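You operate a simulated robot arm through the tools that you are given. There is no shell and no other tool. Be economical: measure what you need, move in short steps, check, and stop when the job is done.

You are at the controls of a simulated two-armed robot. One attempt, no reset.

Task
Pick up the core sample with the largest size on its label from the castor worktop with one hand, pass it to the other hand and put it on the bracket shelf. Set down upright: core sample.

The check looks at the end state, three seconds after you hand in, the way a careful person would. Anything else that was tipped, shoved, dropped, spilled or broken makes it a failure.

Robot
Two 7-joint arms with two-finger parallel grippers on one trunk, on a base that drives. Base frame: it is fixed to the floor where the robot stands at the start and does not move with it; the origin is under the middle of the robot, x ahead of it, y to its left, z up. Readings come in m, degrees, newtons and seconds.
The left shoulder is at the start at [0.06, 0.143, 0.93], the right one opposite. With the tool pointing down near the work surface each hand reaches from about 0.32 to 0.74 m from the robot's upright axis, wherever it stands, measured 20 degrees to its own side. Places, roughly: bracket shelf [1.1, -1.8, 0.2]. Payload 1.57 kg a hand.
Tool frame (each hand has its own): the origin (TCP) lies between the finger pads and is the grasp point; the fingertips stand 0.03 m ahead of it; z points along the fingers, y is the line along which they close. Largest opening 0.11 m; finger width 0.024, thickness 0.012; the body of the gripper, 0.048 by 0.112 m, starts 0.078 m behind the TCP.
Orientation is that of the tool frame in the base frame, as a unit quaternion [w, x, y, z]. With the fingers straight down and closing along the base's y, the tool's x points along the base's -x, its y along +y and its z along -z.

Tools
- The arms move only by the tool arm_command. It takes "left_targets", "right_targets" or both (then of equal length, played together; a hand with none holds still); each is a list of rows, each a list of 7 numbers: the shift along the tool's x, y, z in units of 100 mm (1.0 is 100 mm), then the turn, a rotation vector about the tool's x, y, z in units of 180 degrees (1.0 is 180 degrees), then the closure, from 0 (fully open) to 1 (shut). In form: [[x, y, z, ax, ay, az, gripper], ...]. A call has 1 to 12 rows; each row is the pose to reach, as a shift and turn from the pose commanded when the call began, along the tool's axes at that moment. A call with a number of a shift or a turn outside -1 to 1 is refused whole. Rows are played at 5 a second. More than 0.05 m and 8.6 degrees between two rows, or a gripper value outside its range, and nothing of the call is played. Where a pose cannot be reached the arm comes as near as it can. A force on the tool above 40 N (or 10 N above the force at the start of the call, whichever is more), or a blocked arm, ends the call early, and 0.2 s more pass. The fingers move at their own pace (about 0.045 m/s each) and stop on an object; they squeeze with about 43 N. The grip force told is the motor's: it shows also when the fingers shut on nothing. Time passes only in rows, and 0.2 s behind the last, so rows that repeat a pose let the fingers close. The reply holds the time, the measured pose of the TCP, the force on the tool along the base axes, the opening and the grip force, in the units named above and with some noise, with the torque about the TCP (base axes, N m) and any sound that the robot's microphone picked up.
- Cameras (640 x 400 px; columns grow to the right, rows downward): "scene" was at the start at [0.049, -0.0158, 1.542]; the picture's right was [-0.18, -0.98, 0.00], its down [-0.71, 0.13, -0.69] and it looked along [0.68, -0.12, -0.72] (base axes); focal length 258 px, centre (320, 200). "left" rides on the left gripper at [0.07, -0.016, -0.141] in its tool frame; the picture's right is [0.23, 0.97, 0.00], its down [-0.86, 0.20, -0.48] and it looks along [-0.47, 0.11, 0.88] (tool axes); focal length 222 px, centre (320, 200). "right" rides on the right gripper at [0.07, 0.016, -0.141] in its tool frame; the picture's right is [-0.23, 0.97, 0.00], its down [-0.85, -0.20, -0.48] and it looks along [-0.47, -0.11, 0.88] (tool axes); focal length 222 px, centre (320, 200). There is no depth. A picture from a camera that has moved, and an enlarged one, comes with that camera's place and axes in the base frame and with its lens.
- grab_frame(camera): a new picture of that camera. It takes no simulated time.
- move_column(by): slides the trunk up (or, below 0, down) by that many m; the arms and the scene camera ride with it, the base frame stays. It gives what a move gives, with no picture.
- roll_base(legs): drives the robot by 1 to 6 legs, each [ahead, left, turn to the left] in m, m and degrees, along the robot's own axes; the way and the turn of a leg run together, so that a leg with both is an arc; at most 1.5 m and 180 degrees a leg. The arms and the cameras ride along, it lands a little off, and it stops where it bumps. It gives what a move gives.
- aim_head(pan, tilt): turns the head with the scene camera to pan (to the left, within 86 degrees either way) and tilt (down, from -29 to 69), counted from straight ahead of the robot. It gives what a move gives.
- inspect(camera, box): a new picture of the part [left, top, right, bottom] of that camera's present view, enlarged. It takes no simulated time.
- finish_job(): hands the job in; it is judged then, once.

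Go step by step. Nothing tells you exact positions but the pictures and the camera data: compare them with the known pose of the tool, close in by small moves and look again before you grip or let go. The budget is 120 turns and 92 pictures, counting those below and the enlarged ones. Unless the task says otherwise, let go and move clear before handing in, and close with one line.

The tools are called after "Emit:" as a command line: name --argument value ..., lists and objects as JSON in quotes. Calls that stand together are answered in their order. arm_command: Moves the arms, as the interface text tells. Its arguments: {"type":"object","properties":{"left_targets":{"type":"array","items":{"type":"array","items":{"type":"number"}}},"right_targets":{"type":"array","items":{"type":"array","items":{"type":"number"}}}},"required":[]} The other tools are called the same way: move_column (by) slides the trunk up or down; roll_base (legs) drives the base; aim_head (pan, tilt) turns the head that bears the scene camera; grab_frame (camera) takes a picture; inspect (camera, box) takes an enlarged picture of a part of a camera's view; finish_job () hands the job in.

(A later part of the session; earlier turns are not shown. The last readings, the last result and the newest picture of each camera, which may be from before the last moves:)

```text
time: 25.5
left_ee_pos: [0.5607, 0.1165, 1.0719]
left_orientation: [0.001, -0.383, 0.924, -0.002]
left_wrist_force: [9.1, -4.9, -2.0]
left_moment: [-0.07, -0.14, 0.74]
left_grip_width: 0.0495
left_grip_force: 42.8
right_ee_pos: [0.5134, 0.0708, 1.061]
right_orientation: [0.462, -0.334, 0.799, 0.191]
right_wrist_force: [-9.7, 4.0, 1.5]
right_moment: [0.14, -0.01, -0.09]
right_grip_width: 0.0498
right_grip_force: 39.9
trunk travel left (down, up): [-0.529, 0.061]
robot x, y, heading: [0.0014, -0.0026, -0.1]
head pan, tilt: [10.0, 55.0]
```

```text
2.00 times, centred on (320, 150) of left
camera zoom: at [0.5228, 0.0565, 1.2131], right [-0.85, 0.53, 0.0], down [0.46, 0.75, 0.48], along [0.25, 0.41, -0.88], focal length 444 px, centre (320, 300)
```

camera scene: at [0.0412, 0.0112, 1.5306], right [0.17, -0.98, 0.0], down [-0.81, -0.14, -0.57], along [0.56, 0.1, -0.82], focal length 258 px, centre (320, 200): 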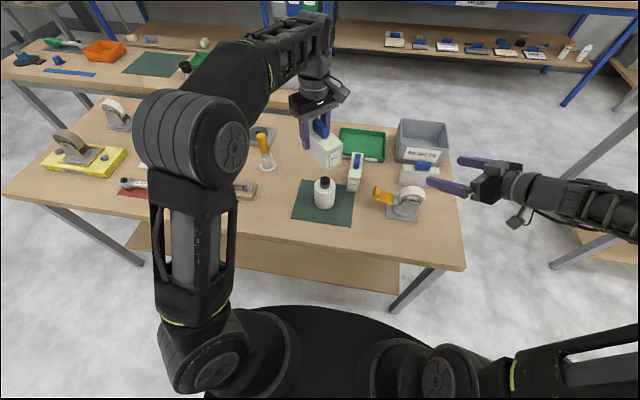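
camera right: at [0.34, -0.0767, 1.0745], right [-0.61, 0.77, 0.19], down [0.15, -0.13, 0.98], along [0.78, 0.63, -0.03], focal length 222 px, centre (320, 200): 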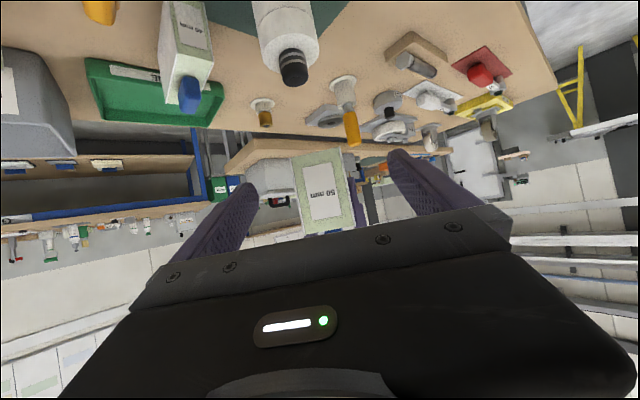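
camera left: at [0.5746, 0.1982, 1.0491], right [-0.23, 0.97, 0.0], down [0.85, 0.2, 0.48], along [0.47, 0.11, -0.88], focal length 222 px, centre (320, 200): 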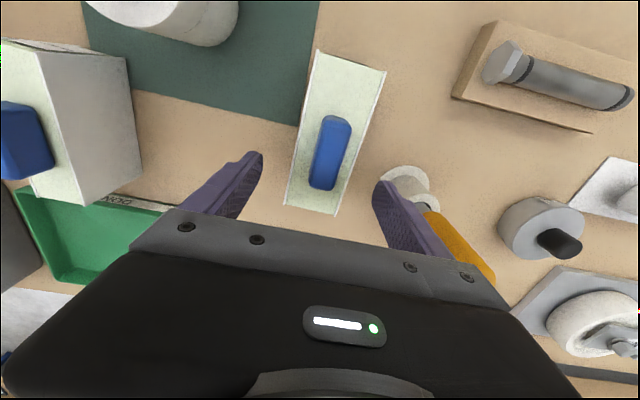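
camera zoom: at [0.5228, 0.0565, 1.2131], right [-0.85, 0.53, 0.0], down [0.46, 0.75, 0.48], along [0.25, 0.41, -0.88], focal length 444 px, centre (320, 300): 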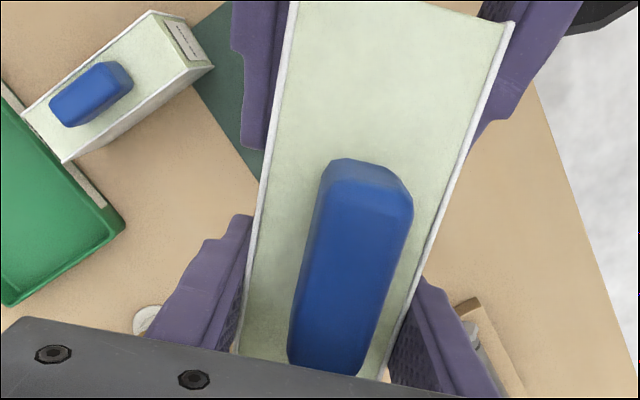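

The right hand holds it too (0.0498 m, ~40 N). I open the left hand fully and check.

Emit:
arm_command --left_targets '[[0, 0, 0, 0, 0, 0, 0.5], [0, 0, 0, 0, 0, 0, 0.2], [0, 0, 0, 0, 0, 0, 0.0], [0, 0, 0, 0, 0, 0, 0.0], [0, 0, 0, 0, 0, 0, 0.0]]'

Emit:
inspect --camera "scene" --box '[220, 60, 460, 210]'

Emit:
inspect --camera "left" --box '[160, 50, 480, 250]'

```text
time: 26.7
left_ee_pos: [0.5605, 0.1176, 1.0726]
left_orientation: [-0.001, -0.383, 0.924, -0.001]
left_wrist_force: [0.0, -0.2, 0.5]
left_moment: [0.03, 0.0, -0.02]
left_grip_width: 0.1096
left_grip_force: 0.1
right_ee_pos: [0.5141, 0.0689, 1.061]
right_orientation: [0.463, -0.333, 0.799, 0.191]
right_wrist_force: [1.2, -0.9, -0.6]
right_moment: [-0.05, 0.03, -0.03]
right_grip_width: 0.0493
right_grip_force: 42.8
trunk travel left (down, up): [-0.529, 0.061]
robot x, y, heading: [0.0004, -0.0001, -0.2]
head pan, tilt: [10.0, 55.0]
```

```text
2.67 times, centred on (340, 135) of scene
camera zoom: at [0.0413, 0.0111, 1.5306], right [0.17, -0.98, 0.0], down [-0.81, -0.14, -0.57], along [0.56, 0.1, -0.82], focal length 687 px, centre (267, 373)
```

zoom: 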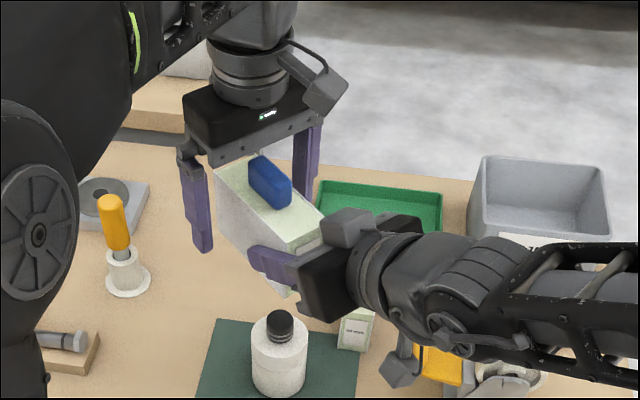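

```text
2.00 times, centred on (320, 150) of left
camera zoom: at [0.5226, 0.0568, 1.213], right [-0.85, 0.53, 0.0], down [0.46, 0.75, 0.48], along [0.25, 0.41, -0.88], focal length 444 px, centre (320, 300)
```

zoom: 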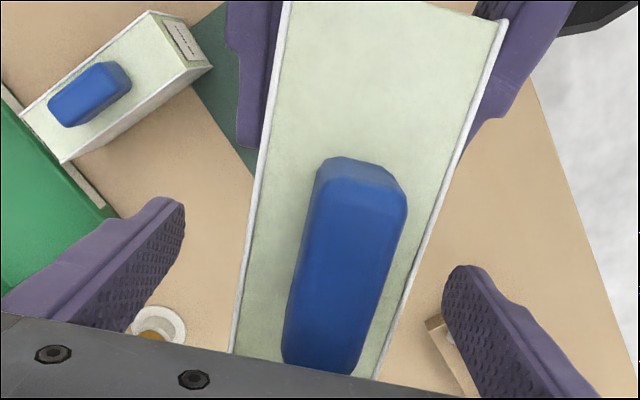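

The right hand alone holds the block. I slide it back along its axis out of the left fingers.

Emit:
arm_command --right_targets '[[0.15, 0, -0.26, 0, 0, 0, 1], [0.3, 0, -0.52, 0, 0, 0, 1], [0.42, 0, -0.73, 0, 0, 0, 1], [0.42, 0, -0.73, 0, 0, 0, 1]]'

Emit:
grab_frame --camera "scene"

```text
time: 27.7
left_ee_pos: [0.5589, 0.1178, 1.0721]
left_orientation: [0.0, -0.383, 0.924, 0.0]
left_wrist_force: [0.8, 0.0, -0.9]
left_moment: [0.0, 0.02, 0.01]
left_grip_width: 0.1102
left_grip_force: 0.0
right_ee_pos: [0.4543, 0.0068, 1.0614]
right_orientation: [0.462, -0.333, 0.799, 0.191]
right_wrist_force: [-0.5, 0.1, 0.4]
right_moment: [-0.03, 0.05, -0.01]
right_grip_width: 0.0494
right_grip_force: 42.5
trunk travel left (down, up): [-0.529, 0.061]
robot x, y, heading: [0.0016, 0.002, -0.2]
head pan, tilt: [10.0, 55.0]
```

```text
53 pictures are left
camera scene: at [0.0417, 0.0114, 1.5305], right [0.17, -0.98, 0.0], down [-0.81, -0.14, -0.57], along [0.56, 0.1, -0.82], focal length 258 px, centre (320, 200)
```

scene: 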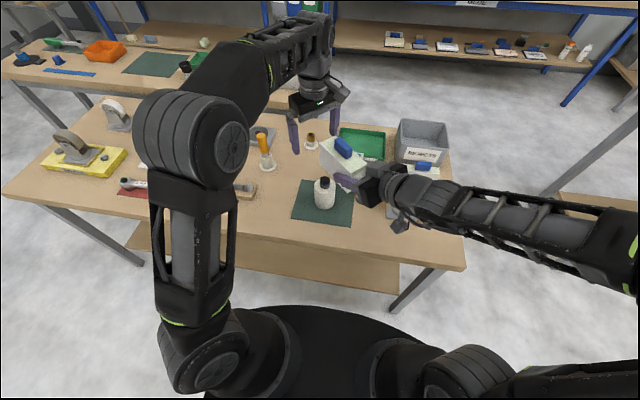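

Handover done. I move the left hand aside and back to its start-like pose for driving.

Emit:
arm_command --left_targets '[[0, 0.3, 0, 0, 0, 0, 0], [0, 0.6, 0, 0, 0, 0, 0], [0, 0.9, 0, 0, 0, 0.04, 0], [0.1, 0.9, 0, 0, 0, 0.08, 0], [0.2, 0.9, 0, 0, 0, 0.12, 0], [0.3, 0.9, 0, 0, 0, 0.16, 0], [0.4, 1.0, 0, 0, 0, 0.2, 0], [0.5, 1.0, 0, 0, 0, 0.24, 0], [0.5, 1.0, 0, 0, 0, 0.25, 0]]'

Emit:
roll_base --legs '[[-0.35, 0, 0]]'

Emit:
aim_head --pan -60 --tilt 40

Emit:
grab_frame --camera "scene"

```text
time: 29.7
left_ee_pos: [0.4541, 0.1543, 1.0722]
left_orientation: [0.0, 0.001, 1.0, 0.0]
left_wrist_force: [0.2, 0.2, -0.6]
left_moment: [0.01, 0.02, 0.02]
left_grip_width: 0.1099
left_grip_force: 0.0
right_ee_pos: [0.4553, 0.0091, 1.0619]
right_orientation: [0.463, -0.333, 0.799, 0.191]
right_wrist_force: [0.0, -0.3, 0.0]
right_moment: [-0.04, 0.03, 0.01]
right_grip_width: 0.0495
right_grip_force: 43.2
trunk travel left (down, up): [-0.529, 0.061]
robot x, y, heading: [-0.0006, 0.0016, 0.0]
head pan, tilt: [10.0, 55.0]
```

```text
time: 31.9
left_ee_pos: [0.1037, 0.1543, 1.0732]
left_orientation: [0.001, 0.001, 1.0, 0.0]
left_wrist_force: [0.2, 0.0, 0.2]
left_moment: [-0.02, -0.01, -0.04]
left_grip_width: 0.1103
left_grip_force: 0.1
right_ee_pos: [0.1035, 0.008, 1.063]
right_orientation: [0.462, -0.333, 0.799, 0.191]
right_wrist_force: [0.1, 0.4, -0.2]
right_moment: [-0.02, 0.01, 0.01]
right_grip_width: 0.0498
right_grip_force: 42.7
trunk travel left (down, up): [-0.529, 0.061]
robot x, y, heading: [-0.3507, 0.0004, -0.2]
head pan, tilt: [10.0, 55.0]
```

```text
time: 33.4
left_ee_pos: [0.104, 0.1535, 1.0725]
left_orientation: [0.0, 0.001, 1.0, 0.0]
left_wrist_force: [0.1, -1.0, 0.6]
left_moment: [-0.03, -0.01, 0.01]
left_grip_width: 0.11
left_grip_force: 0.1
right_ee_pos: [0.1034, 0.0072, 1.0624]
right_orientation: [0.463, -0.333, 0.799, 0.191]
right_wrist_force: [0.0, -0.6, -1.0]
right_moment: [-0.05, 0.08, 0.03]
right_grip_width: 0.0496
right_grip_force: 43.1
trunk travel left (down, up): [-0.529, 0.061]
robot x, y, heading: [-0.3511, 0.0014, -0.3]
head pan, tilt: [-60.0, 40.0]
```

```text
52 pictures are left
camera scene: at [-0.3381, -0.0747, 1.5512], right [-0.87, -0.5, 0.0], down [-0.32, 0.56, -0.77], along [0.38, -0.66, -0.64], focal length 258 px, centre (320, 200)
```

scene: 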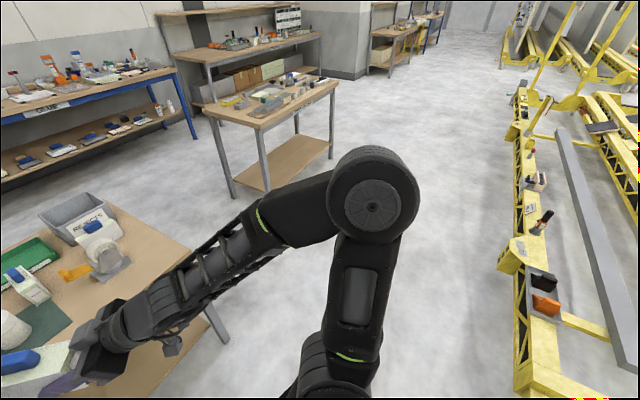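

The bracket bench is ahead-right with a lower shelf. I zoom in to measure it and see what is already on the shelf.

Emit:
inspect --camera "scene" --box '[190, 50, 350, 210]'

```text
2.50 times, centred on (270, 130) of scene
camera zoom: at [-0.3381, -0.0747, 1.5512], right [-0.87, -0.5, 0.0], down [-0.32, 0.56, -0.77], along [0.38, -0.66, -0.64], focal length 644 px, centre (445, 375)
```

zoom: 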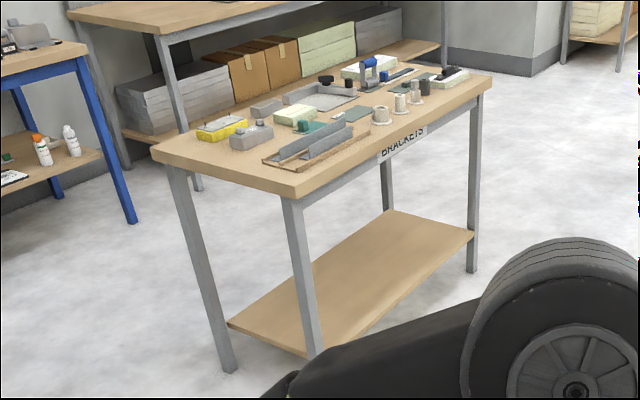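

The bench label reads BRACKETS; its lower shelf (z≈0.2) spans roughly x 0.86–1.30, y −2.40 to −1.33 and is empty. I strafe right to about y = −1.7 keeping clear of everything.

Emit:
roll_base --legs '[[0, -1.0, 0], [0, -0.7, 0]]'

Emit:
aim_head --pan 0 --tilt 35

Emit:
grab_frame --camera "scene"

```text
time: 42.0
left_ee_pos: [0.098, -1.5593, 1.0725]
left_orientation: [0.0, 0.001, 1.0, 0.0]
left_wrist_force: [0.3, -0.1, 1.0]
left_moment: [0.02, -0.03, 0.0]
left_grip_width: 0.1101
left_grip_force: 0.0
right_ee_pos: [0.0983, -1.7052, 1.0612]
right_orientation: [0.463, -0.333, 0.799, 0.192]
right_wrist_force: [-0.1, 0.4, 0.3]
right_moment: [-0.02, 0.03, 0.01]
right_grip_width: 0.0495
right_grip_force: 43.1
trunk travel left (down, up): [-0.529, 0.061]
robot x, y, heading: [-0.3556, -1.7115, -0.0]
head pan, tilt: [-60.0, 40.0]
```

```text
time: 43.3
left_ee_pos: [0.0974, -1.5579, 1.0722]
left_orientation: [0.0, 0.001, 1.0, 0.0]
left_wrist_force: [0.5, -0.1, 0.3]
left_moment: [-0.02, 0.03, 0.0]
left_grip_width: 0.11
left_grip_force: 0.1
right_ee_pos: [0.0982, -1.7039, 1.0616]
right_orientation: [0.462, -0.332, 0.8, 0.19]
right_wrist_force: [-0.2, -0.8, -0.1]
right_moment: [-0.03, 0.05, 0.02]
right_grip_width: 0.0493
right_grip_force: 43.1
trunk travel left (down, up): [-0.529, 0.061]
robot x, y, heading: [-0.3575, -1.7135, -0.1]
head pan, tilt: [0.0, 35.0]
```

```text
50 pictures are left
camera scene: at [-0.2987, -1.713, 1.5588], right [0.0, -1.0, 0.0], down [-0.57, 0.0, -0.82], along [0.82, 0.0, -0.57], focal length 258 px, centre (320, 200)
```

scene: 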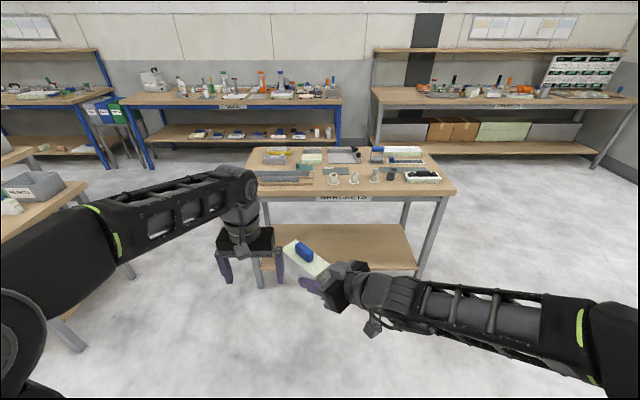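

The bench is right in front, shelf front edge near x = 0.85. In free space I now turn the right hand to point straight ahead and move it to the right.

Emit:
arm_command --right_targets '[[0.07, -0.14, -0.12, 0, 0, 0, 1], [0.14, -0.28, -0.245, 0.031, 0, 0.018, 1], [0.21, -0.42, -0.367, 0.062, 0, 0.036, 1], [0.28, -0.56, -0.49, 0.093, 0, 0.054, 1], [0.35, -0.7, -0.61, 0.124, 0, 0.0715, 1], [0.43, -0.85, -0.735, 0.155, 0, 0.0895, 1], [0.5, -0.99, -0.857, 0.186, 0, 0.107, 1], [0.5, -0.99, -0.857, 0.2165, 0, 0.125, 1]]'

Emit:
grab_frame --camera "scene"

```text
time: 45.1
left_ee_pos: [0.0959, -1.5517, 1.0715]
left_orientation: [0.0, 0.0, 1.0, -0.002]
left_wrist_force: [-0.2, 1.9, 0.6]
left_moment: [-0.16, -0.02, 0.02]
left_grip_width: 0.1102
left_grip_force: 0.0
right_ee_pos: [0.1272, -1.8417, 1.0914]
right_orientation: [0.508, -0.008, 0.861, 0.004]
right_wrist_force: [-0.1, 3.1, -2.5]
right_moment: [-0.12, -0.01, -0.2]
right_grip_width: 0.0496
right_grip_force: 43.5
right hand out of reach, approached as far as the arm can: row 3, 4, 5, 6, 7, 8
trunk travel left (down, up): [-0.529, 0.061]
robot x, y, heading: [-0.358, -1.7123, -0.2]
head pan, tilt: [0.0, 35.0]
```

```text
49 pictures are left
camera scene: at [-0.3005, -1.7055, 1.5589], right [0.0, -1.0, 0.01], down [-0.57, 0.0, -0.82], along [0.82, 0.0, -0.57], focal length 258 px, centre (320, 200)
```

scene: 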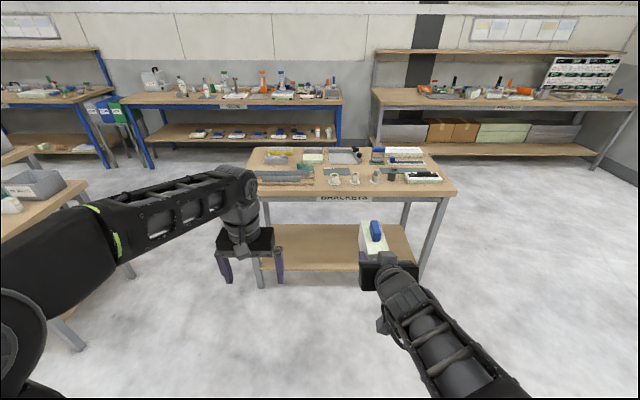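

The hand points straight ahead with the block upright. I pull the left hand back a bit for clearance, then lower the trunk partway.

Emit:
arm_command --left_targets '[[0.25, 0.15, 0, 0, 0, 0, 0], [0.5, 0.3, 0, 0, 0, 0, 0], [0.75, 0.45, 0, 0, 0, 0, 0], [0.9, 0.6, 0, 0, 0, 0, 0]]'

Emit:
move_column --by -0.25

Emit:
grab_frame --camera "scene"

```text
time: 46.1
left_ee_pos: [0.0069, -1.4964, 1.0735]
left_orientation: [0.0, 0.001, 1.0, 0.0]
left_wrist_force: [-0.1, -0.3, 0.2]
left_moment: [0.0, 0.01, -0.02]
left_grip_width: 0.11
left_grip_force: 0.0
right_ee_pos: [0.1274, -1.8431, 1.0888]
right_orientation: [0.507, -0.008, 0.862, 0.007]
right_wrist_force: [0.4, -0.2, -1.2]
right_moment: [0.01, 0.08, 0.01]
right_grip_width: 0.0497
right_grip_force: 42.8
trunk travel left (down, up): [-0.529, 0.061]
robot x, y, heading: [-0.3579, -1.7107, 0.0]
head pan, tilt: [0.0, 35.0]
```

```text
time: 48.7
left_ee_pos: [0.0064, -1.496, 0.8233]
left_orientation: [0.0, 0.001, 1.0, 0.0]
left_wrist_force: [0.0, -0.4, -1.0]
left_moment: [0.03, -0.01, 0.0]
left_grip_width: 0.1097
left_grip_force: 0.1
right_ee_pos: [0.1272, -1.8435, 0.8378]
right_orientation: [0.506, -0.008, 0.863, 0.007]
right_wrist_force: [0.4, 0.6, -2.6]
right_moment: [-0.01, 0.08, 0.0]
right_grip_width: 0.0498
right_grip_force: 42.7
trunk travel left (down, up): [-0.279, 0.311]
robot x, y, heading: [-0.3571, -1.7076, -0.0]
head pan, tilt: [0.0, 35.0]
```

```text
48 pictures are left
camera scene: at [-0.2988, -1.7129, 1.3089], right [0.0, -1.0, 0.0], down [-0.57, 0.0, -0.82], along [0.82, 0.0, -0.57], focal length 258 px, centre (320, 200)
```

scene: 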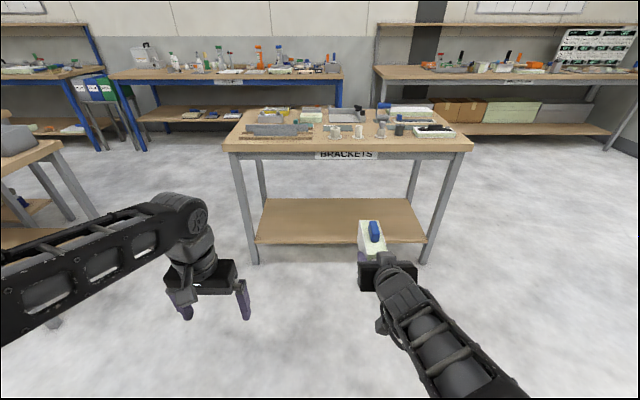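

Shelf edge confirmed at x≈0.85, y −1.32 to −2.37; the tabletop's underside is near z 0.76. I lower further and drive ahead so the block enters between shelf and top.

Emit:
move_column --by -0.25

Emit:
roll_base --legs '[[0.45, 0, 0]]'

Emit:
grab_frame --camera "scene"

Emit:
grab_frame --camera "right"

```text
time: 51.3
left_ee_pos: [0.0068, -1.498, 0.5734]
left_orientation: [0.001, 0.0, 1.0, 0.0]
left_wrist_force: [0.7, 0.1, 0.4]
left_moment: [-0.01, -0.01, 0.03]
left_grip_width: 0.1101
left_grip_force: 0.1
right_ee_pos: [0.1278, -1.8435, 0.5895]
right_orientation: [0.506, -0.008, 0.862, 0.007]
right_wrist_force: [0.0, -0.2, -1.8]
right_moment: [0.02, 0.09, 0.0]
right_grip_width: 0.0494
right_grip_force: 43.3
trunk travel left (down, up): [-0.029, 0.561]
robot x, y, heading: [-0.3548, -1.7135, -0.0]
head pan, tilt: [0.0, 35.0]
```

```text
time: 54.0
left_ee_pos: [0.453, -1.495, 0.5732]
left_orientation: [0.0, 0.0, 1.0, 0.0]
left_wrist_force: [-0.2, 0.5, 1.8]
left_moment: [-0.01, -0.02, 0.01]
left_grip_width: 0.1097
left_grip_force: 0.0
right_ee_pos: [0.5751, -1.8424, 0.5883]
right_orientation: [0.506, -0.01, 0.862, 0.008]
right_wrist_force: [0.0, -0.7, -1.4]
right_moment: [-0.01, 0.05, -0.01]
right_grip_width: 0.0492
right_grip_force: 42.6
trunk travel left (down, up): [-0.029, 0.561]
robot x, y, heading: [0.0896, -1.7126, 0.1]
head pan, tilt: [0.0, 35.0]
```

```text
47 pictures are left
camera scene: at [0.1478, -1.7127, 1.0588], right [0.0, -1.0, 0.0], down [-0.57, 0.0, -0.82], along [0.82, 0.0, -0.57], focal length 258 px, centre (320, 200)
```

scene: 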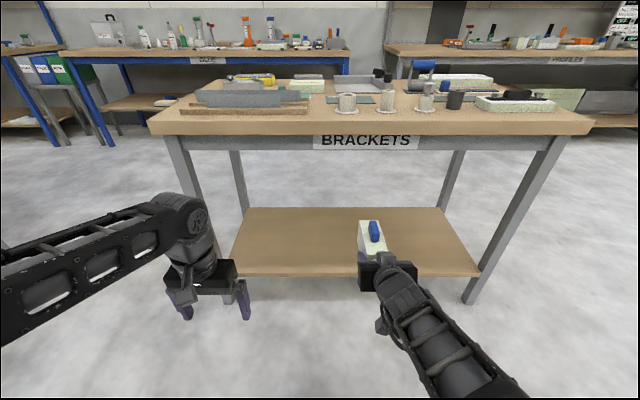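

```text
46 pictures are left
camera right: at [0.4173, -1.8294, 0.5963], right [0.09, 0.98, 0.2], down [0.0, -0.2, 0.98], along [1.0, -0.09, -0.02], focal length 222 px, centre (320, 200)
```

right: 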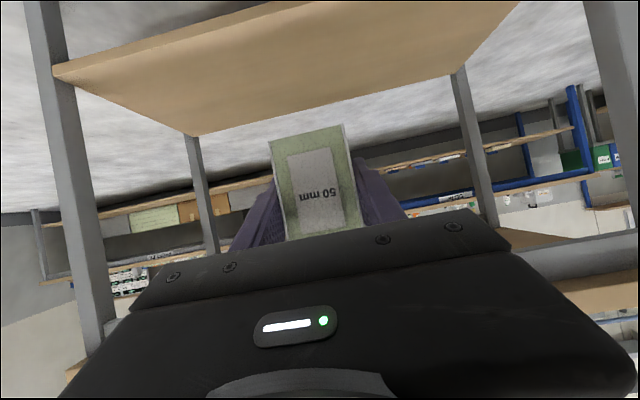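

Everything is clear; the block fits between the shelf and the top. I drive another 0.22 m in.

Emit:
roll_base --legs '[[0.22, 0, 0]]'

Emit:
aim_head --pan 0 --tilt 50

Emit:
grab_frame --camera "scene"

```text
time: 55.7
left_ee_pos: [0.6766, -1.4983, 0.5733]
left_orientation: [-0.001, 0.001, 1.0, 0.0]
left_wrist_force: [-0.4, 0.6, -0.6]
left_moment: [-0.01, 0.01, 0.02]
left_grip_width: 0.1101
left_grip_force: 0.0
right_ee_pos: [0.797, -1.8427, 0.5874]
right_orientation: [0.507, -0.008, 0.862, 0.006]
right_wrist_force: [0.0, 0.6, -0.7]
right_moment: [0.01, 0.06, 0.0]
right_grip_width: 0.0498
right_grip_force: 42.8
trunk travel left (down, up): [-0.029, 0.561]
robot x, y, heading: [0.3131, -1.7153, -0.1]
head pan, tilt: [0.0, 35.0]
```

```text
time: 56.5
left_ee_pos: [0.6765, -1.4973, 0.574]
left_orientation: [-0.001, 0.0, 1.0, 0.0]
left_wrist_force: [0.0, -0.9, 1.0]
left_moment: [-0.01, 0.04, 0.02]
left_grip_width: 0.11
left_grip_force: 0.0
right_ee_pos: [0.7977, -1.8426, 0.5877]
right_orientation: [0.506, -0.009, 0.863, 0.008]
right_wrist_force: [-0.2, 0.2, -1.5]
right_moment: [0.0, 0.05, 0.03]
right_grip_width: 0.0494
right_grip_force: 42.5
trunk travel left (down, up): [-0.029, 0.561]
robot x, y, heading: [0.3163, -1.7118, -0.1]
head pan, tilt: [0.0, 50.0]
```

```text
45 pictures are left
camera scene: at [0.36, -1.713, 1.0371], right [0.0, -1.0, 0.0], down [-0.77, 0.0, -0.64], along [0.64, 0.0, -0.77], focal length 258 px, centre (320, 200)
```

scene: 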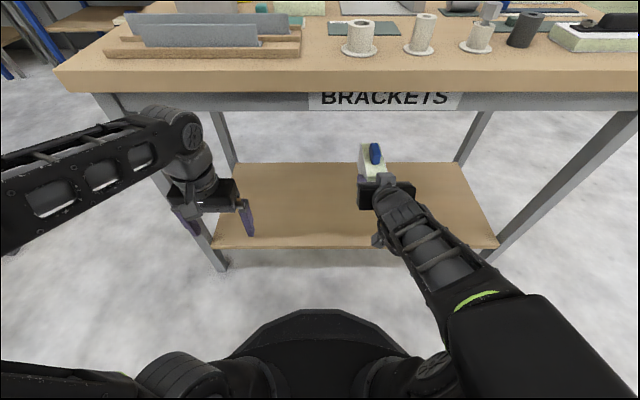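

The right hand is over the front of the shelf, the block at z≈0.55. I go forward and down in two steps.

Emit:
arm_command --right_targets '[[0.2, 0, 0.34, 0, 0.002, 0, 1], [0.4, 0, 0.67, 0, 0.005, 0, 1], [0.58, 0, 1.0, 0, 0.005, 0, 1], [0.58, 0, 1.0, 0, 0.005, 0, 1]]'

Emit:
arm_command --right_targets '[[0.2, 0, 0.34, 0, 0, 0, 1], [0.4, 0, 0.67, 0, 0, 0, 1], [0.58, 0, 1.0, 0, 0, 0, 1], [0.58, 0, 1.0, 0, 0, 0, 1]]'

Emit:
grab_frame --camera "scene"

Emit:
grab_frame --camera "right"

```text
time: 57.5
left_ee_pos: [0.6779, -1.4989, 0.5724]
left_orientation: [0.0, 0.002, 1.0, 0.0]
left_wrist_force: [-0.9, 0.5, 1.0]
left_moment: [-0.02, -0.01, 0.01]
left_grip_width: 0.11
left_grip_force: 0.0
right_ee_pos: [0.8575, -1.8431, 0.4892]
right_orientation: [0.498, -0.008, 0.867, 0.006]
right_wrist_force: [-0.9, 0.2, -1.5]
right_moment: [-0.01, 0.06, 0.0]
right_grip_width: 0.0496
right_grip_force: 42.6
trunk travel left (down, up): [-0.029, 0.561]
robot x, y, heading: [0.3078, -1.7102, -0.3]
head pan, tilt: [0.0, 50.0]
```

```text
time: 58.5
left_ee_pos: [0.6776, -1.498, 0.5732]
left_orientation: [0.0, 0.002, 1.0, 0.0]
left_wrist_force: [1.0, 0.8, -0.1]
left_moment: [0.01, 0.04, -0.01]
left_grip_width: 0.1097
left_grip_force: 0.1
right_ee_pos: [0.9152, -1.842, 0.3872]
right_orientation: [0.497, -0.009, 0.868, 0.008]
right_wrist_force: [0.8, 0.1, -1.5]
right_moment: [0.01, 0.06, -0.03]
right_grip_width: 0.0494
right_grip_force: 42.7
trunk travel left (down, up): [-0.029, 0.561]
robot x, y, heading: [0.3146, -1.71, 0.0]
head pan, tilt: [0.0, 50.0]
```

```text
44 pictures are left
camera scene: at [0.36, -1.713, 1.0371], right [0.0, -1.0, 0.0], down [-0.77, 0.0, -0.64], along [0.64, 0.0, -0.77], focal length 258 px, centre (320, 200)
```

scene: 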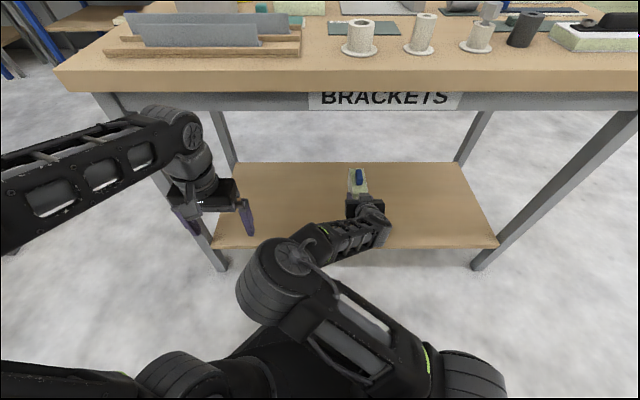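

```text
43 pictures are left
camera right: at [0.7589, -1.8285, 0.3989], right [0.09, 0.98, 0.2], down [0.02, -0.2, 0.98], along [1.0, -0.09, -0.04], focal length 222 px, centre (320, 200)
```

right: 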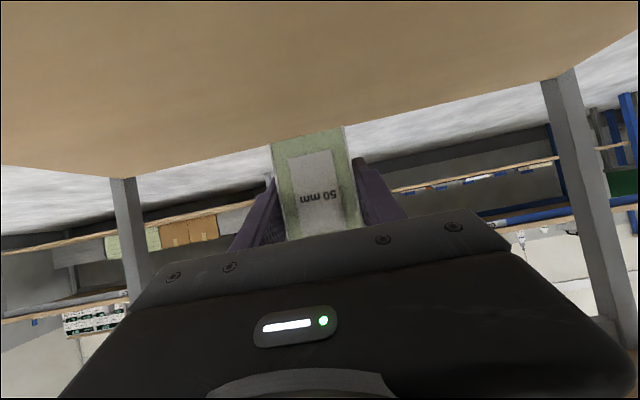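

The block is level over the shelf, about 15 cm above it. I go down another 10 cm and slightly forward, then look.

Emit:
arm_command --right_targets '[[0.22, 0, 0.28, 0, 0, 0, 1], [0.44, 0, 0.56, 0, 0, 0, 1], [0.666, 0, 0.846, 0, 0, 0, 1], [0.666, 0, 0.846, 0, 0, 0, 1]]'

Emit:
inspect --camera "scene" --box '[260, 140, 460, 270]'

Emit:
grab_frame --camera "right"

Emit:
grab_frame --camera "left"

```text
time: 59.5
left_ee_pos: [0.6775, -1.4968, 0.5742]
left_orientation: [-0.001, 0.001, 1.0, 0.0]
left_wrist_force: [-0.4, -0.1, -0.1]
left_moment: [-0.04, 0.01, -0.04]
left_grip_width: 0.11
left_grip_force: 0.1
right_ee_pos: [0.9724, -1.859, 0.3348]
right_orientation: [0.481, -0.013, 0.877, 0.015]
right_wrist_force: [-0.1, -0.2, -1.3]
right_moment: [0.02, 0.07, 0.04]
right_grip_width: 0.0494
right_grip_force: 43.2
right hand out of reach, approached as far as the arm can: row 1, 2, 3, 4
trunk travel left (down, up): [-0.029, 0.561]
robot x, y, heading: [0.3127, -1.7091, 0.0]
head pan, tilt: [0.0, 50.0]
```

```text
3.08 times, centred on (360, 205) of scene
camera zoom: at [0.36, -1.713, 1.0371], right [0.0, -1.0, 0.0], down [-0.77, 0.0, -0.64], along [0.64, 0.0, -0.77], focal length 793 px, centre (197, 185)
```

zoom: 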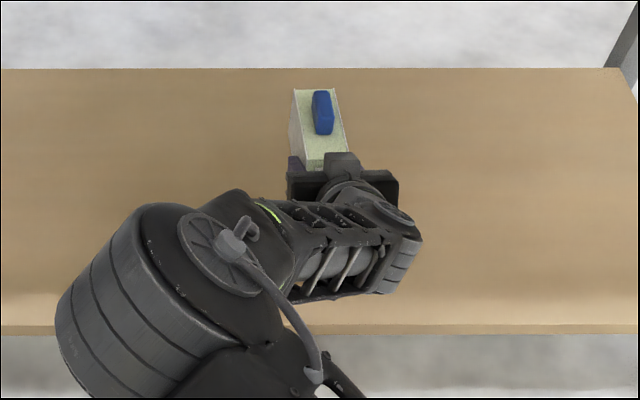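

```text
41 pictures are left
camera right: at [0.8157, -1.8501, 0.3519], right [0.09, 0.98, 0.2], down [0.06, -0.21, 0.98], along [0.99, -0.07, -0.08], focal length 222 px, centre (320, 200)
```

right: 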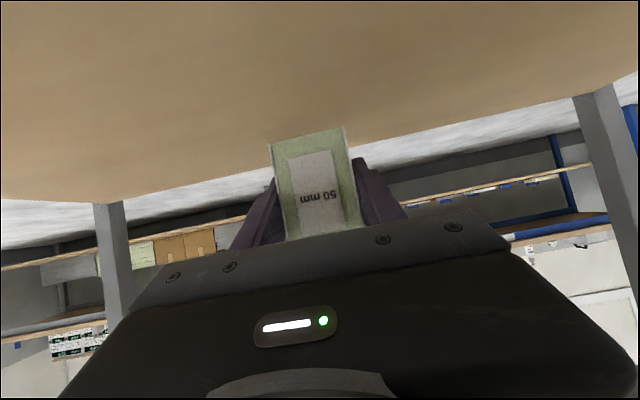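

```text
40 pictures are left
camera left: at [0.6075, -1.5133, 0.7136], right [-0.23, 0.97, 0.0], down [0.86, 0.2, 0.48], along [0.47, 0.11, -0.88], focal length 222 px, centre (320, 200)
```

left: 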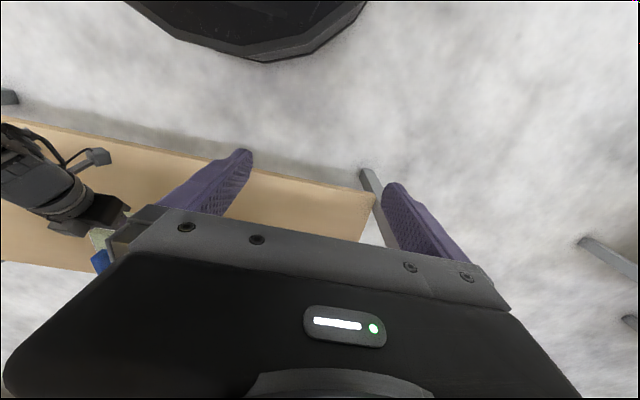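

The arm hit a joint limit with the elbow too bent; the block is now ~10 cm above the shelf and slightly pitched. I back the base off 10 cm and extend the arm instead, which straightens the elbow.

Emit:
roll_base --legs '[[-0.1, 0, 0]]'

Emit:
arm_command --right_targets '[[-0.18, 0, 0.28, 0, -0.005, -0.002, 1], [-0.36, 0, 0.56, 0, -0.01, -0.004, 1], [-0.538, 0, 0.843, 0, -0.014, -0.005, 1], [-0.538, 0, 0.843, 0, -0.014, -0.005, 1]]'

Emit:
grab_frame --camera "scene"

```text
time: 60.6
left_ee_pos: [0.5761, -1.4964, 0.5724]
left_orientation: [0.001, 0.0, 1.0, 0.0]
left_wrist_force: [-0.5, 0.7, -0.6]
left_moment: [0.0, 0.0, 0.0]
left_grip_width: 0.11
left_grip_force: 0.0
right_ee_pos: [0.8728, -1.8599, 0.3338]
right_orientation: [0.481, -0.014, 0.877, 0.015]
right_wrist_force: [1.3, 0.3, -1.6]
right_moment: [0.0, 0.05, 0.05]
right_grip_width: 0.0496
right_grip_force: 43.0
trunk travel left (down, up): [-0.029, 0.561]
robot x, y, heading: [0.2148, -1.7112, 0.1]
head pan, tilt: [0.0, 50.0]
```

```text
time: 61.6
left_ee_pos: [0.5777, -1.4981, 0.5727]
left_orientation: [0.0, -0.001, 1.0, 0.0]
left_wrist_force: [0.2, -0.3, -0.5]
left_moment: [0.0, 0.0, 0.0]
left_grip_width: 0.1101
left_grip_force: 0.0
right_ee_pos: [0.9435, -1.8393, 0.3567]
right_orientation: [0.5, -0.02, 0.866, 0.011]
right_wrist_force: [0.4, 0.3, -1.0]
right_moment: [0.0, 0.08, -0.02]
right_grip_width: 0.0497
right_grip_force: 42.8
right hand out of reach, approached as far as the arm can: row 2, 3, 4
trunk travel left (down, up): [-0.029, 0.561]
robot x, y, heading: [0.2168, -1.7118, 0.1]
head pan, tilt: [0.0, 50.0]
```

```text
39 pictures are left
camera scene: at [0.2604, -1.7128, 1.0371], right [0.0, -1.0, 0.0], down [-0.77, 0.0, -0.64], along [0.64, 0.0, -0.77], focal length 258 px, centre (320, 200)
```

scene: 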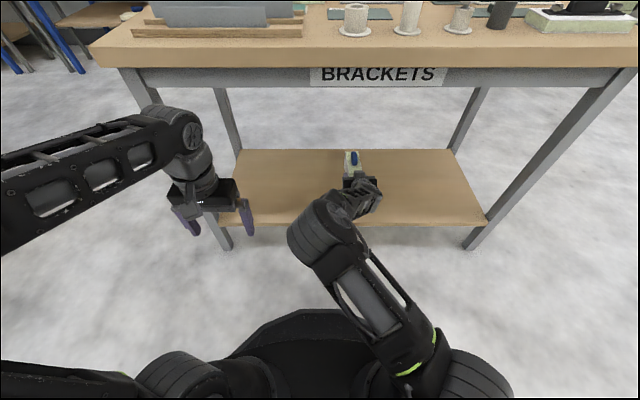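

Still limited, so I test a pure downward move from this more extended pose.

Emit:
arm_command --right_targets '[[0.2, 0, 0.12, 0, 0, 0, 1], [0.4, 0, 0.24, 0, 0, 0, 1], [0.4, 0, 0.24, 0, 0, 0, 1]]'

Emit:
grab_frame --camera "scene"

```text
time: 62.4
left_ee_pos: [0.5761, -1.4968, 0.5734]
left_orientation: [0.0, 0.0, 1.0, 0.0]
left_wrist_force: [0.2, 0.8, 0.1]
left_moment: [0.0, 0.02, -0.03]
left_grip_width: 0.11
left_grip_force: 0.1
right_ee_pos: [0.937, -1.8332, 0.3463]
right_orientation: [0.498, -0.02, 0.867, 0.011]
right_wrist_force: [-0.3, -1.0, -2.0]
right_moment: [0.01, 0.08, 0.02]
right_grip_width: 0.0493
right_grip_force: 42.8
right hand out of reach, approached as far as the arm can: row 1, 2, 3
trunk travel left (down, up): [-0.029, 0.561]
robot x, y, heading: [0.2116, -1.709, -0.2]
head pan, tilt: [0.0, 50.0]
```

```text
38 pictures are left
camera scene: at [0.2604, -1.7128, 1.0371], right [0.0, -1.0, 0.0], down [-0.77, 0.0, -0.64], along [0.64, 0.0, -0.77], focal length 258 px, centre (320, 200)
```

scene: 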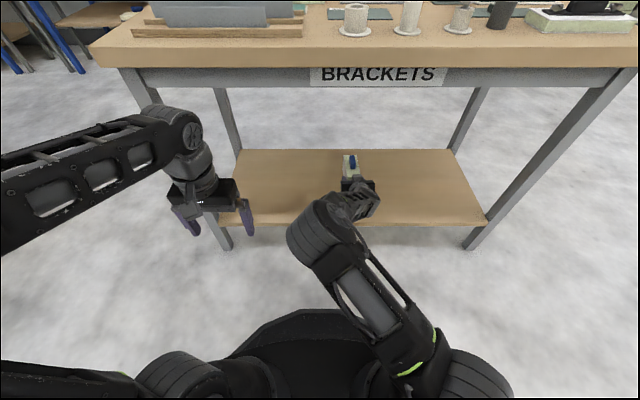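

The elbow has swung inward and sits on a joint limit. I back out into free space and re-pose with the hand yawed 45° left, which earlier kept the elbow out to the right.

Emit:
roll_base --legs '[[-0.3, 0, 0]]'

Emit:
arm_command --right_targets '[[-0.08, 0.12, -0.12, -0.027, 0, -0.016, 1], [-0.16, 0.24, -0.24, -0.054, 0, -0.031, 1], [-0.24, 0.36, -0.36, -0.081, 0, -0.047, 1], [-0.32, 0.48, -0.48, -0.108, 0, -0.0625, 1], [-0.4, 0.6, -0.6, -0.135, 0, -0.078, 1], [-0.48, 0.72, -0.72, -0.162, 0, -0.094, 1], [-0.56, 0.84, -0.84, -0.19, 0, -0.11, 1], [-0.62, 0.9, -0.93, -0.2165, 0, -0.125, 1], [-0.62, 0.9, -0.93, -0.2165, 0, -0.125, 1]]'

Emit:
grab_frame --camera "scene"

```text
time: 64.5
left_ee_pos: [0.2798, -1.4951, 0.5728]
left_orientation: [0.0, -0.001, 1.0, 0.0]
left_wrist_force: [0.4, 0.1, 0.6]
left_moment: [0.03, -0.01, 0.0]
left_grip_width: 0.1099
left_grip_force: 0.0
right_ee_pos: [0.641, -1.8323, 0.3449]
right_orientation: [0.499, -0.022, 0.867, 0.013]
right_wrist_force: [-0.2, -0.4, -1.6]
right_moment: [0.0, 0.03, -0.04]
right_grip_width: 0.0493
right_grip_force: 43.2
trunk travel left (down, up): [-0.029, 0.561]
robot x, y, heading: [-0.0829, -1.7098, -0.0]
head pan, tilt: [0.0, 50.0]
```

```text
time: 66.5
left_ee_pos: [0.2804, -1.496, 0.5732]
left_orientation: [0.0, -0.001, 1.0, 0.0]
left_wrist_force: [0.4, 0.8, -0.6]
left_moment: [-0.02, -0.01, 0.01]
left_grip_width: 0.1099
left_grip_force: 0.0
right_ee_pos: [0.5882, -1.7445, 0.4444]
right_orientation: [0.455, -0.352, 0.792, 0.204]
right_wrist_force: [1.0, -0.2, -1.1]
right_moment: [-0.03, 0.02, -0.02]
right_grip_width: 0.0494
right_grip_force: 43.1
trunk travel left (down, up): [-0.029, 0.561]
robot x, y, heading: [-0.0859, -1.7142, 0.0]
head pan, tilt: [0.0, 50.0]
```

```text
37 pictures are left
camera scene: at [-0.0354, -1.7128, 1.0371], right [0.0, -1.0, 0.0], down [-0.77, 0.0, -0.64], along [0.64, 0.0, -0.77], focal length 258 px, centre (320, 200)
```

scene: 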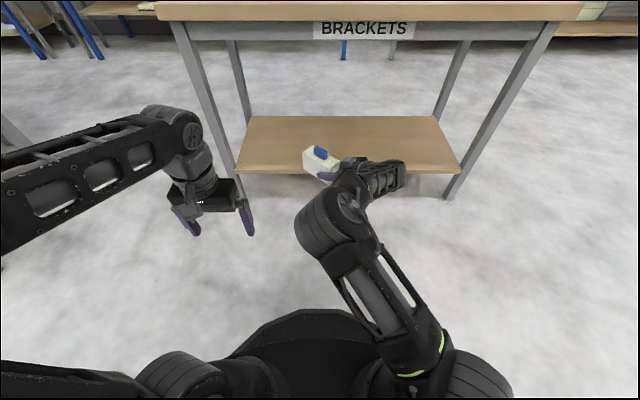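

Pose reached without a limit, hand yawed ~47°. I test lowering from here in free space.

Emit:
arm_command --right_targets '[[0.3, 0, 0.17, 0, 0, 0, 1], [0.6, 0, 0.35, 0, 0, 0, 1], [0.866, 0, 0.5, 0, 0, 0, 1], [0.866, 0, 0.5, 0, 0, 0, 1]]'

Emit:
arm_command --right_targets '[[0.3, 0, 0.17, 0, 0, 0, 1], [0.6, 0, 0.35, 0, 0, 0, 1], [0.866, 0, 0.5, 0, 0, 0, 1], [0.866, 0, 0.5, 0, 0, 0, 1]]'

Emit:
grab_frame --camera "scene"

```text
time: 67.5
left_ee_pos: [0.2813, -1.4962, 0.574]
left_orientation: [0.0, -0.001, 1.0, 0.0]
left_wrist_force: [0.4, -0.1, -0.2]
left_moment: [-0.01, 0.0, 0.04]
left_grip_width: 0.1101
left_grip_force: 0.1
right_ee_pos: [0.5645, -1.7271, 0.3669]
right_orientation: [0.455, -0.352, 0.792, 0.203]
right_wrist_force: [0.0, -0.2, -1.4]
right_moment: [-0.06, 0.03, 0.01]
right_grip_width: 0.0494
right_grip_force: 43.4
right hand out of reach, approached as far as the arm can: row 1, 2, 3, 4
trunk travel left (down, up): [-0.029, 0.561]
robot x, y, heading: [-0.0827, -1.709, -0.0]
head pan, tilt: [0.0, 50.0]
```

```text
time: 68.5
left_ee_pos: [0.281, -1.4964, 0.5726]
left_orientation: [-0.001, -0.001, 1.0, 0.0]
left_wrist_force: [0.6, -0.2, -0.4]
left_moment: [-0.01, 0.0, 0.01]
left_grip_width: 0.1102
left_grip_force: 0.0
right_ee_pos: [0.528, -1.7009, 0.3107]
right_orientation: [0.455, -0.351, 0.793, 0.203]
right_wrist_force: [-0.1, -0.3, -1.7]
right_moment: [-0.06, 0.06, 0.01]
right_grip_width: 0.0496
right_grip_force: 43.2
right hand out of reach, approached as far as the arm can: row 1, 2, 3, 4
trunk travel left (down, up): [-0.029, 0.561]
robot x, y, heading: [-0.0815, -1.709, 0.3]
head pan, tilt: [0.0, 50.0]
```

```text
36 pictures are left
camera scene: at [-0.0354, -1.7128, 1.0371], right [0.0, -1.0, 0.0], down [-0.77, 0.0, -0.64], along [0.64, 0.0, -0.77], focal length 258 px, centre (320, 200)
```

scene: 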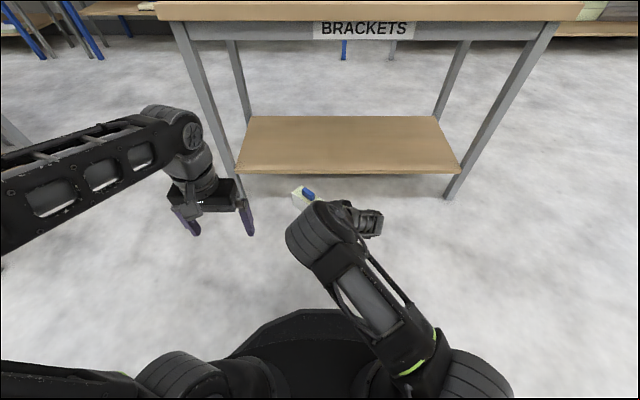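

It keeps descending but drifts inward along the limit; that is acceptable since the base can make up the distance. I continue down a bit to find the height I can reach.

Emit:
arm_command --right_targets '[[0.2, 0, 0.12, 0, 0, 0, 1], [0.4, 0, 0.24, 0, 0, 0, 1], [0.6, 0, 0.35, 0, 0, 0, 1], [0.6, 0, 0.35, 0, 0, 0, 1]]'

Emit:
grab_frame --camera "scene"

Emit:
grab_frame --camera "left"

```text
time: 69.5
left_ee_pos: [0.2819, -1.4957, 0.573]
left_orientation: [0.0, -0.001, 1.0, 0.0]
left_wrist_force: [0.0, -0.6, -0.2]
left_moment: [0.03, -0.03, -0.03]
left_grip_width: 0.1101
left_grip_force: 0.1
right_ee_pos: [0.5018, -1.6826, 0.2822]
right_orientation: [0.455, -0.351, 0.793, 0.203]
right_wrist_force: [0.5, 0.0, -1.4]
right_moment: [-0.04, 0.05, 0.0]
right_grip_width: 0.0495
right_grip_force: 42.9
right hand out of reach, approached as far as the arm can: row 1, 2, 3, 4
trunk travel left (down, up): [-0.029, 0.561]
robot x, y, heading: [-0.0802, -1.7113, 0.1]
head pan, tilt: [0.0, 50.0]
```

```text
35 pictures are left
camera scene: at [-0.0354, -1.7128, 1.0371], right [0.0, -1.0, 0.0], down [-0.77, 0.0, -0.64], along [0.64, 0.0, -0.77], focal length 258 px, centre (320, 200)
```

scene: 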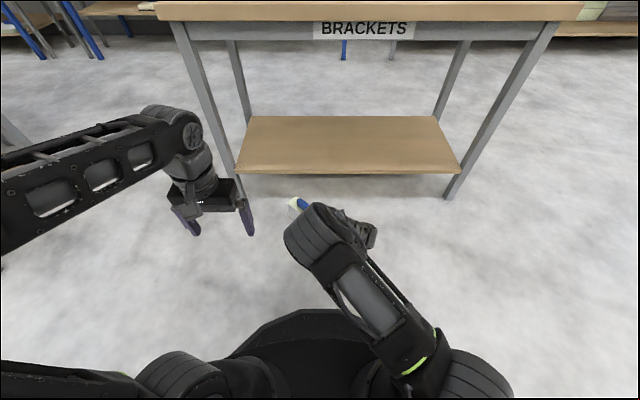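

```text
34 pictures are left
camera left: at [0.2114, -1.5123, 0.7136], right [-0.23, 0.97, 0.0], down [0.85, 0.2, 0.48], along [0.47, 0.11, -0.88], focal length 222 px, centre (320, 200)
```

left: 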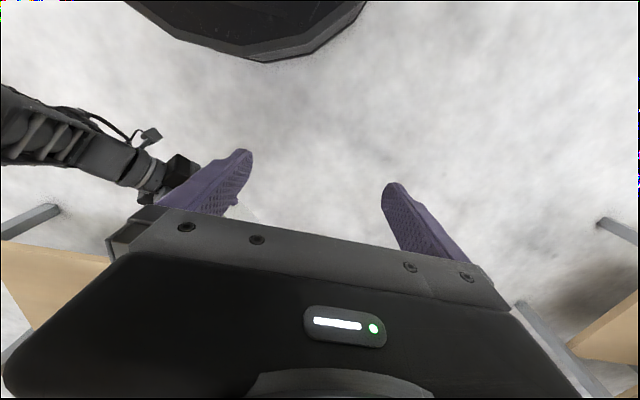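

The block bottom is now about z 0.245 and the trunk has 3 cm left, which is just enough. Before driving in, I lower the left arm so that its wrist passes under the tabletop edge.

Emit:
arm_command --left_targets '[[0, 0.1, 0.4, 0, 0, 0, 0.3], [0, 0.2, 0.8, 0, 0, 0, 0.6], [0, 0.3, 1.0, 0, 0, 0, 0.6]]'

Emit:
arm_command --left_targets '[[0, 0, 0.4, 0, 0, 0, 0.6], [0, 0, 0.8, 0, 0, 0, 0.6], [0, 0, 0.8, 0, 0, 0, 0.6]]'

Emit:
grab_frame --camera "scene"

```text
time: 70.2
left_ee_pos: [0.2813, -1.4659, 0.474]
left_orientation: [0.0, 0.0, 1.0, 0.001]
left_wrist_force: [-0.2, 0.4, -0.2]
left_moment: [0.02, 0.01, 0.02]
left_grip_width: 0.0436
left_grip_force: 0.1
right_ee_pos: [0.5027, -1.6819, 0.2837]
right_orientation: [0.456, -0.351, 0.793, 0.202]
right_wrist_force: [0.7, -0.7, -0.9]
right_moment: [-0.06, 0.05, -0.01]
right_grip_width: 0.0496
right_grip_force: 43.2
trunk travel left (down, up): [-0.029, 0.561]
robot x, y, heading: [-0.0819, -1.7088, 0.2]
head pan, tilt: [0.0, 50.0]
```

```text
time: 71.0
left_ee_pos: [0.2813, -1.4654, 0.3931]
left_orientation: [0.0, -0.001, 1.0, 0.0]
left_wrist_force: [-0.7, 0.1, 0.0]
left_moment: [0.02, -0.04, 0.0]
left_grip_width: 0.0441
left_grip_force: 0.0
right_ee_pos: [0.5024, -1.6827, 0.2831]
right_orientation: [0.456, -0.35, 0.793, 0.202]
right_wrist_force: [0.0, 0.3, -1.4]
right_moment: [-0.03, 0.05, -0.01]
right_grip_width: 0.0496
right_grip_force: 43.2
trunk travel left (down, up): [-0.029, 0.561]
robot x, y, heading: [-0.0837, -1.7096, 0.1]
head pan, tilt: [0.0, 50.0]
```

```text
33 pictures are left
camera scene: at [-0.0354, -1.7128, 1.0371], right [0.0, -1.0, 0.0], down [-0.77, 0.0, -0.64], along [0.64, 0.0, -0.77], focal length 258 px, centre (320, 200)
```

scene: 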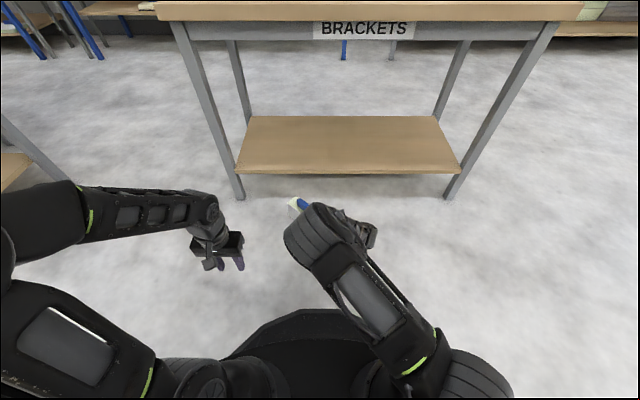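

Left arm is lower and clear. I drive ahead 0.26 m, short of the shelf edge, and check the block's height against it.

Emit:
roll_base --legs '[[0.26, 0, 0]]'

Emit:
grab_frame --camera "scene"

Emit:
grab_frame --camera "right"

Emit:
grab_frame --camera "left"

```text
time: 72.9
left_ee_pos: [0.5396, -1.4638, 0.3941]
left_orientation: [0.0, -0.004, 1.0, 0.0]
left_wrist_force: [-0.1, -1.0, 0.5]
left_moment: [-0.01, 0.0, 0.01]
left_grip_width: 0.044
left_grip_force: 0.1
right_ee_pos: [0.7612, -1.6793, 0.2835]
right_orientation: [0.455, -0.351, 0.793, 0.203]
right_wrist_force: [-0.3, -0.4, -1.6]
right_moment: [-0.04, 0.01, -0.03]
right_grip_width: 0.0494
right_grip_force: 43.5
trunk travel left (down, up): [-0.029, 0.561]
robot x, y, heading: [0.1777, -1.712, 0.4]
head pan, tilt: [0.0, 50.0]
```

```text
32 pictures are left
camera scene: at [0.2238, -1.7118, 1.0371], right [0.01, -1.0, 0.0], down [-0.77, 0.0, -0.64], along [0.64, 0.0, -0.77], focal length 258 px, centre (320, 200)
```

scene: 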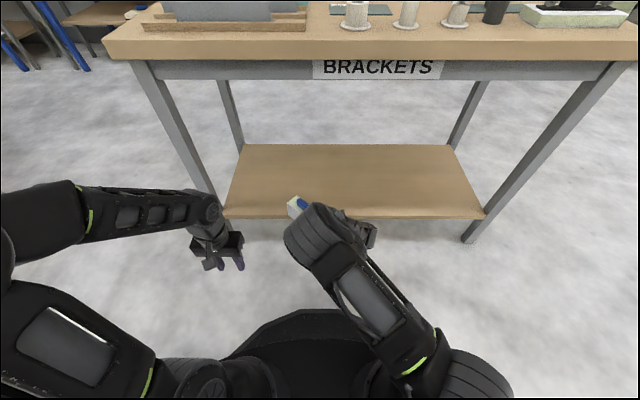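

```text
31 pictures are left
camera right: at [0.6447, -1.7852, 0.294], right [-0.65, 0.74, 0.2], down [0.16, -0.12, 0.98], along [0.75, 0.67, -0.04], focal length 222 px, centre (320, 200)
```

right: 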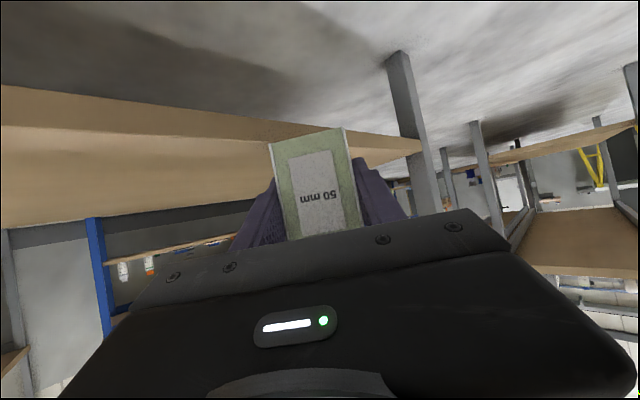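

```text
30 pictures are left
camera left: at [0.4704, -1.4804, 0.5342], right [-0.23, 0.97, 0.0], down [0.85, 0.2, 0.48], along [0.47, 0.11, -0.88], focal length 222 px, centre (320, 200)
```

left: 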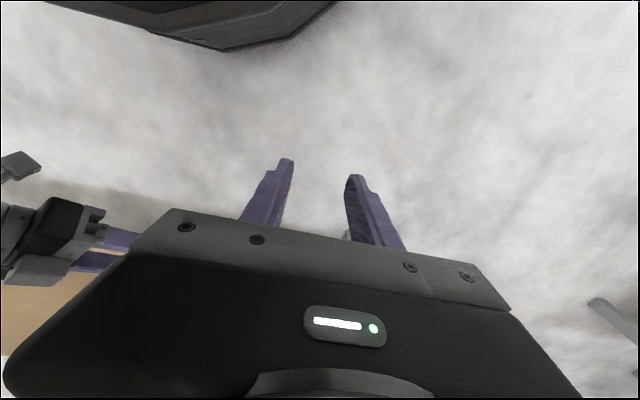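

The block's bottom is about z 0.248 and the shelf top about 0.216 by the picture. I zoom to confirm the clearance.

Emit:
inspect --camera "right" --box '[120, 70, 440, 250]'

```text
2.00 times, centred on (280, 160) of right
camera zoom: at [0.6447, -1.7852, 0.294], right [-0.65, 0.74, 0.2], down [0.16, -0.12, 0.98], along [0.75, 0.67, -0.04], focal length 444 px, centre (400, 280)
```

zoom: 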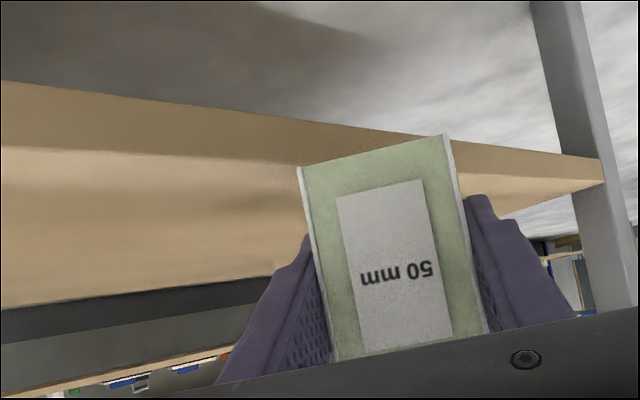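

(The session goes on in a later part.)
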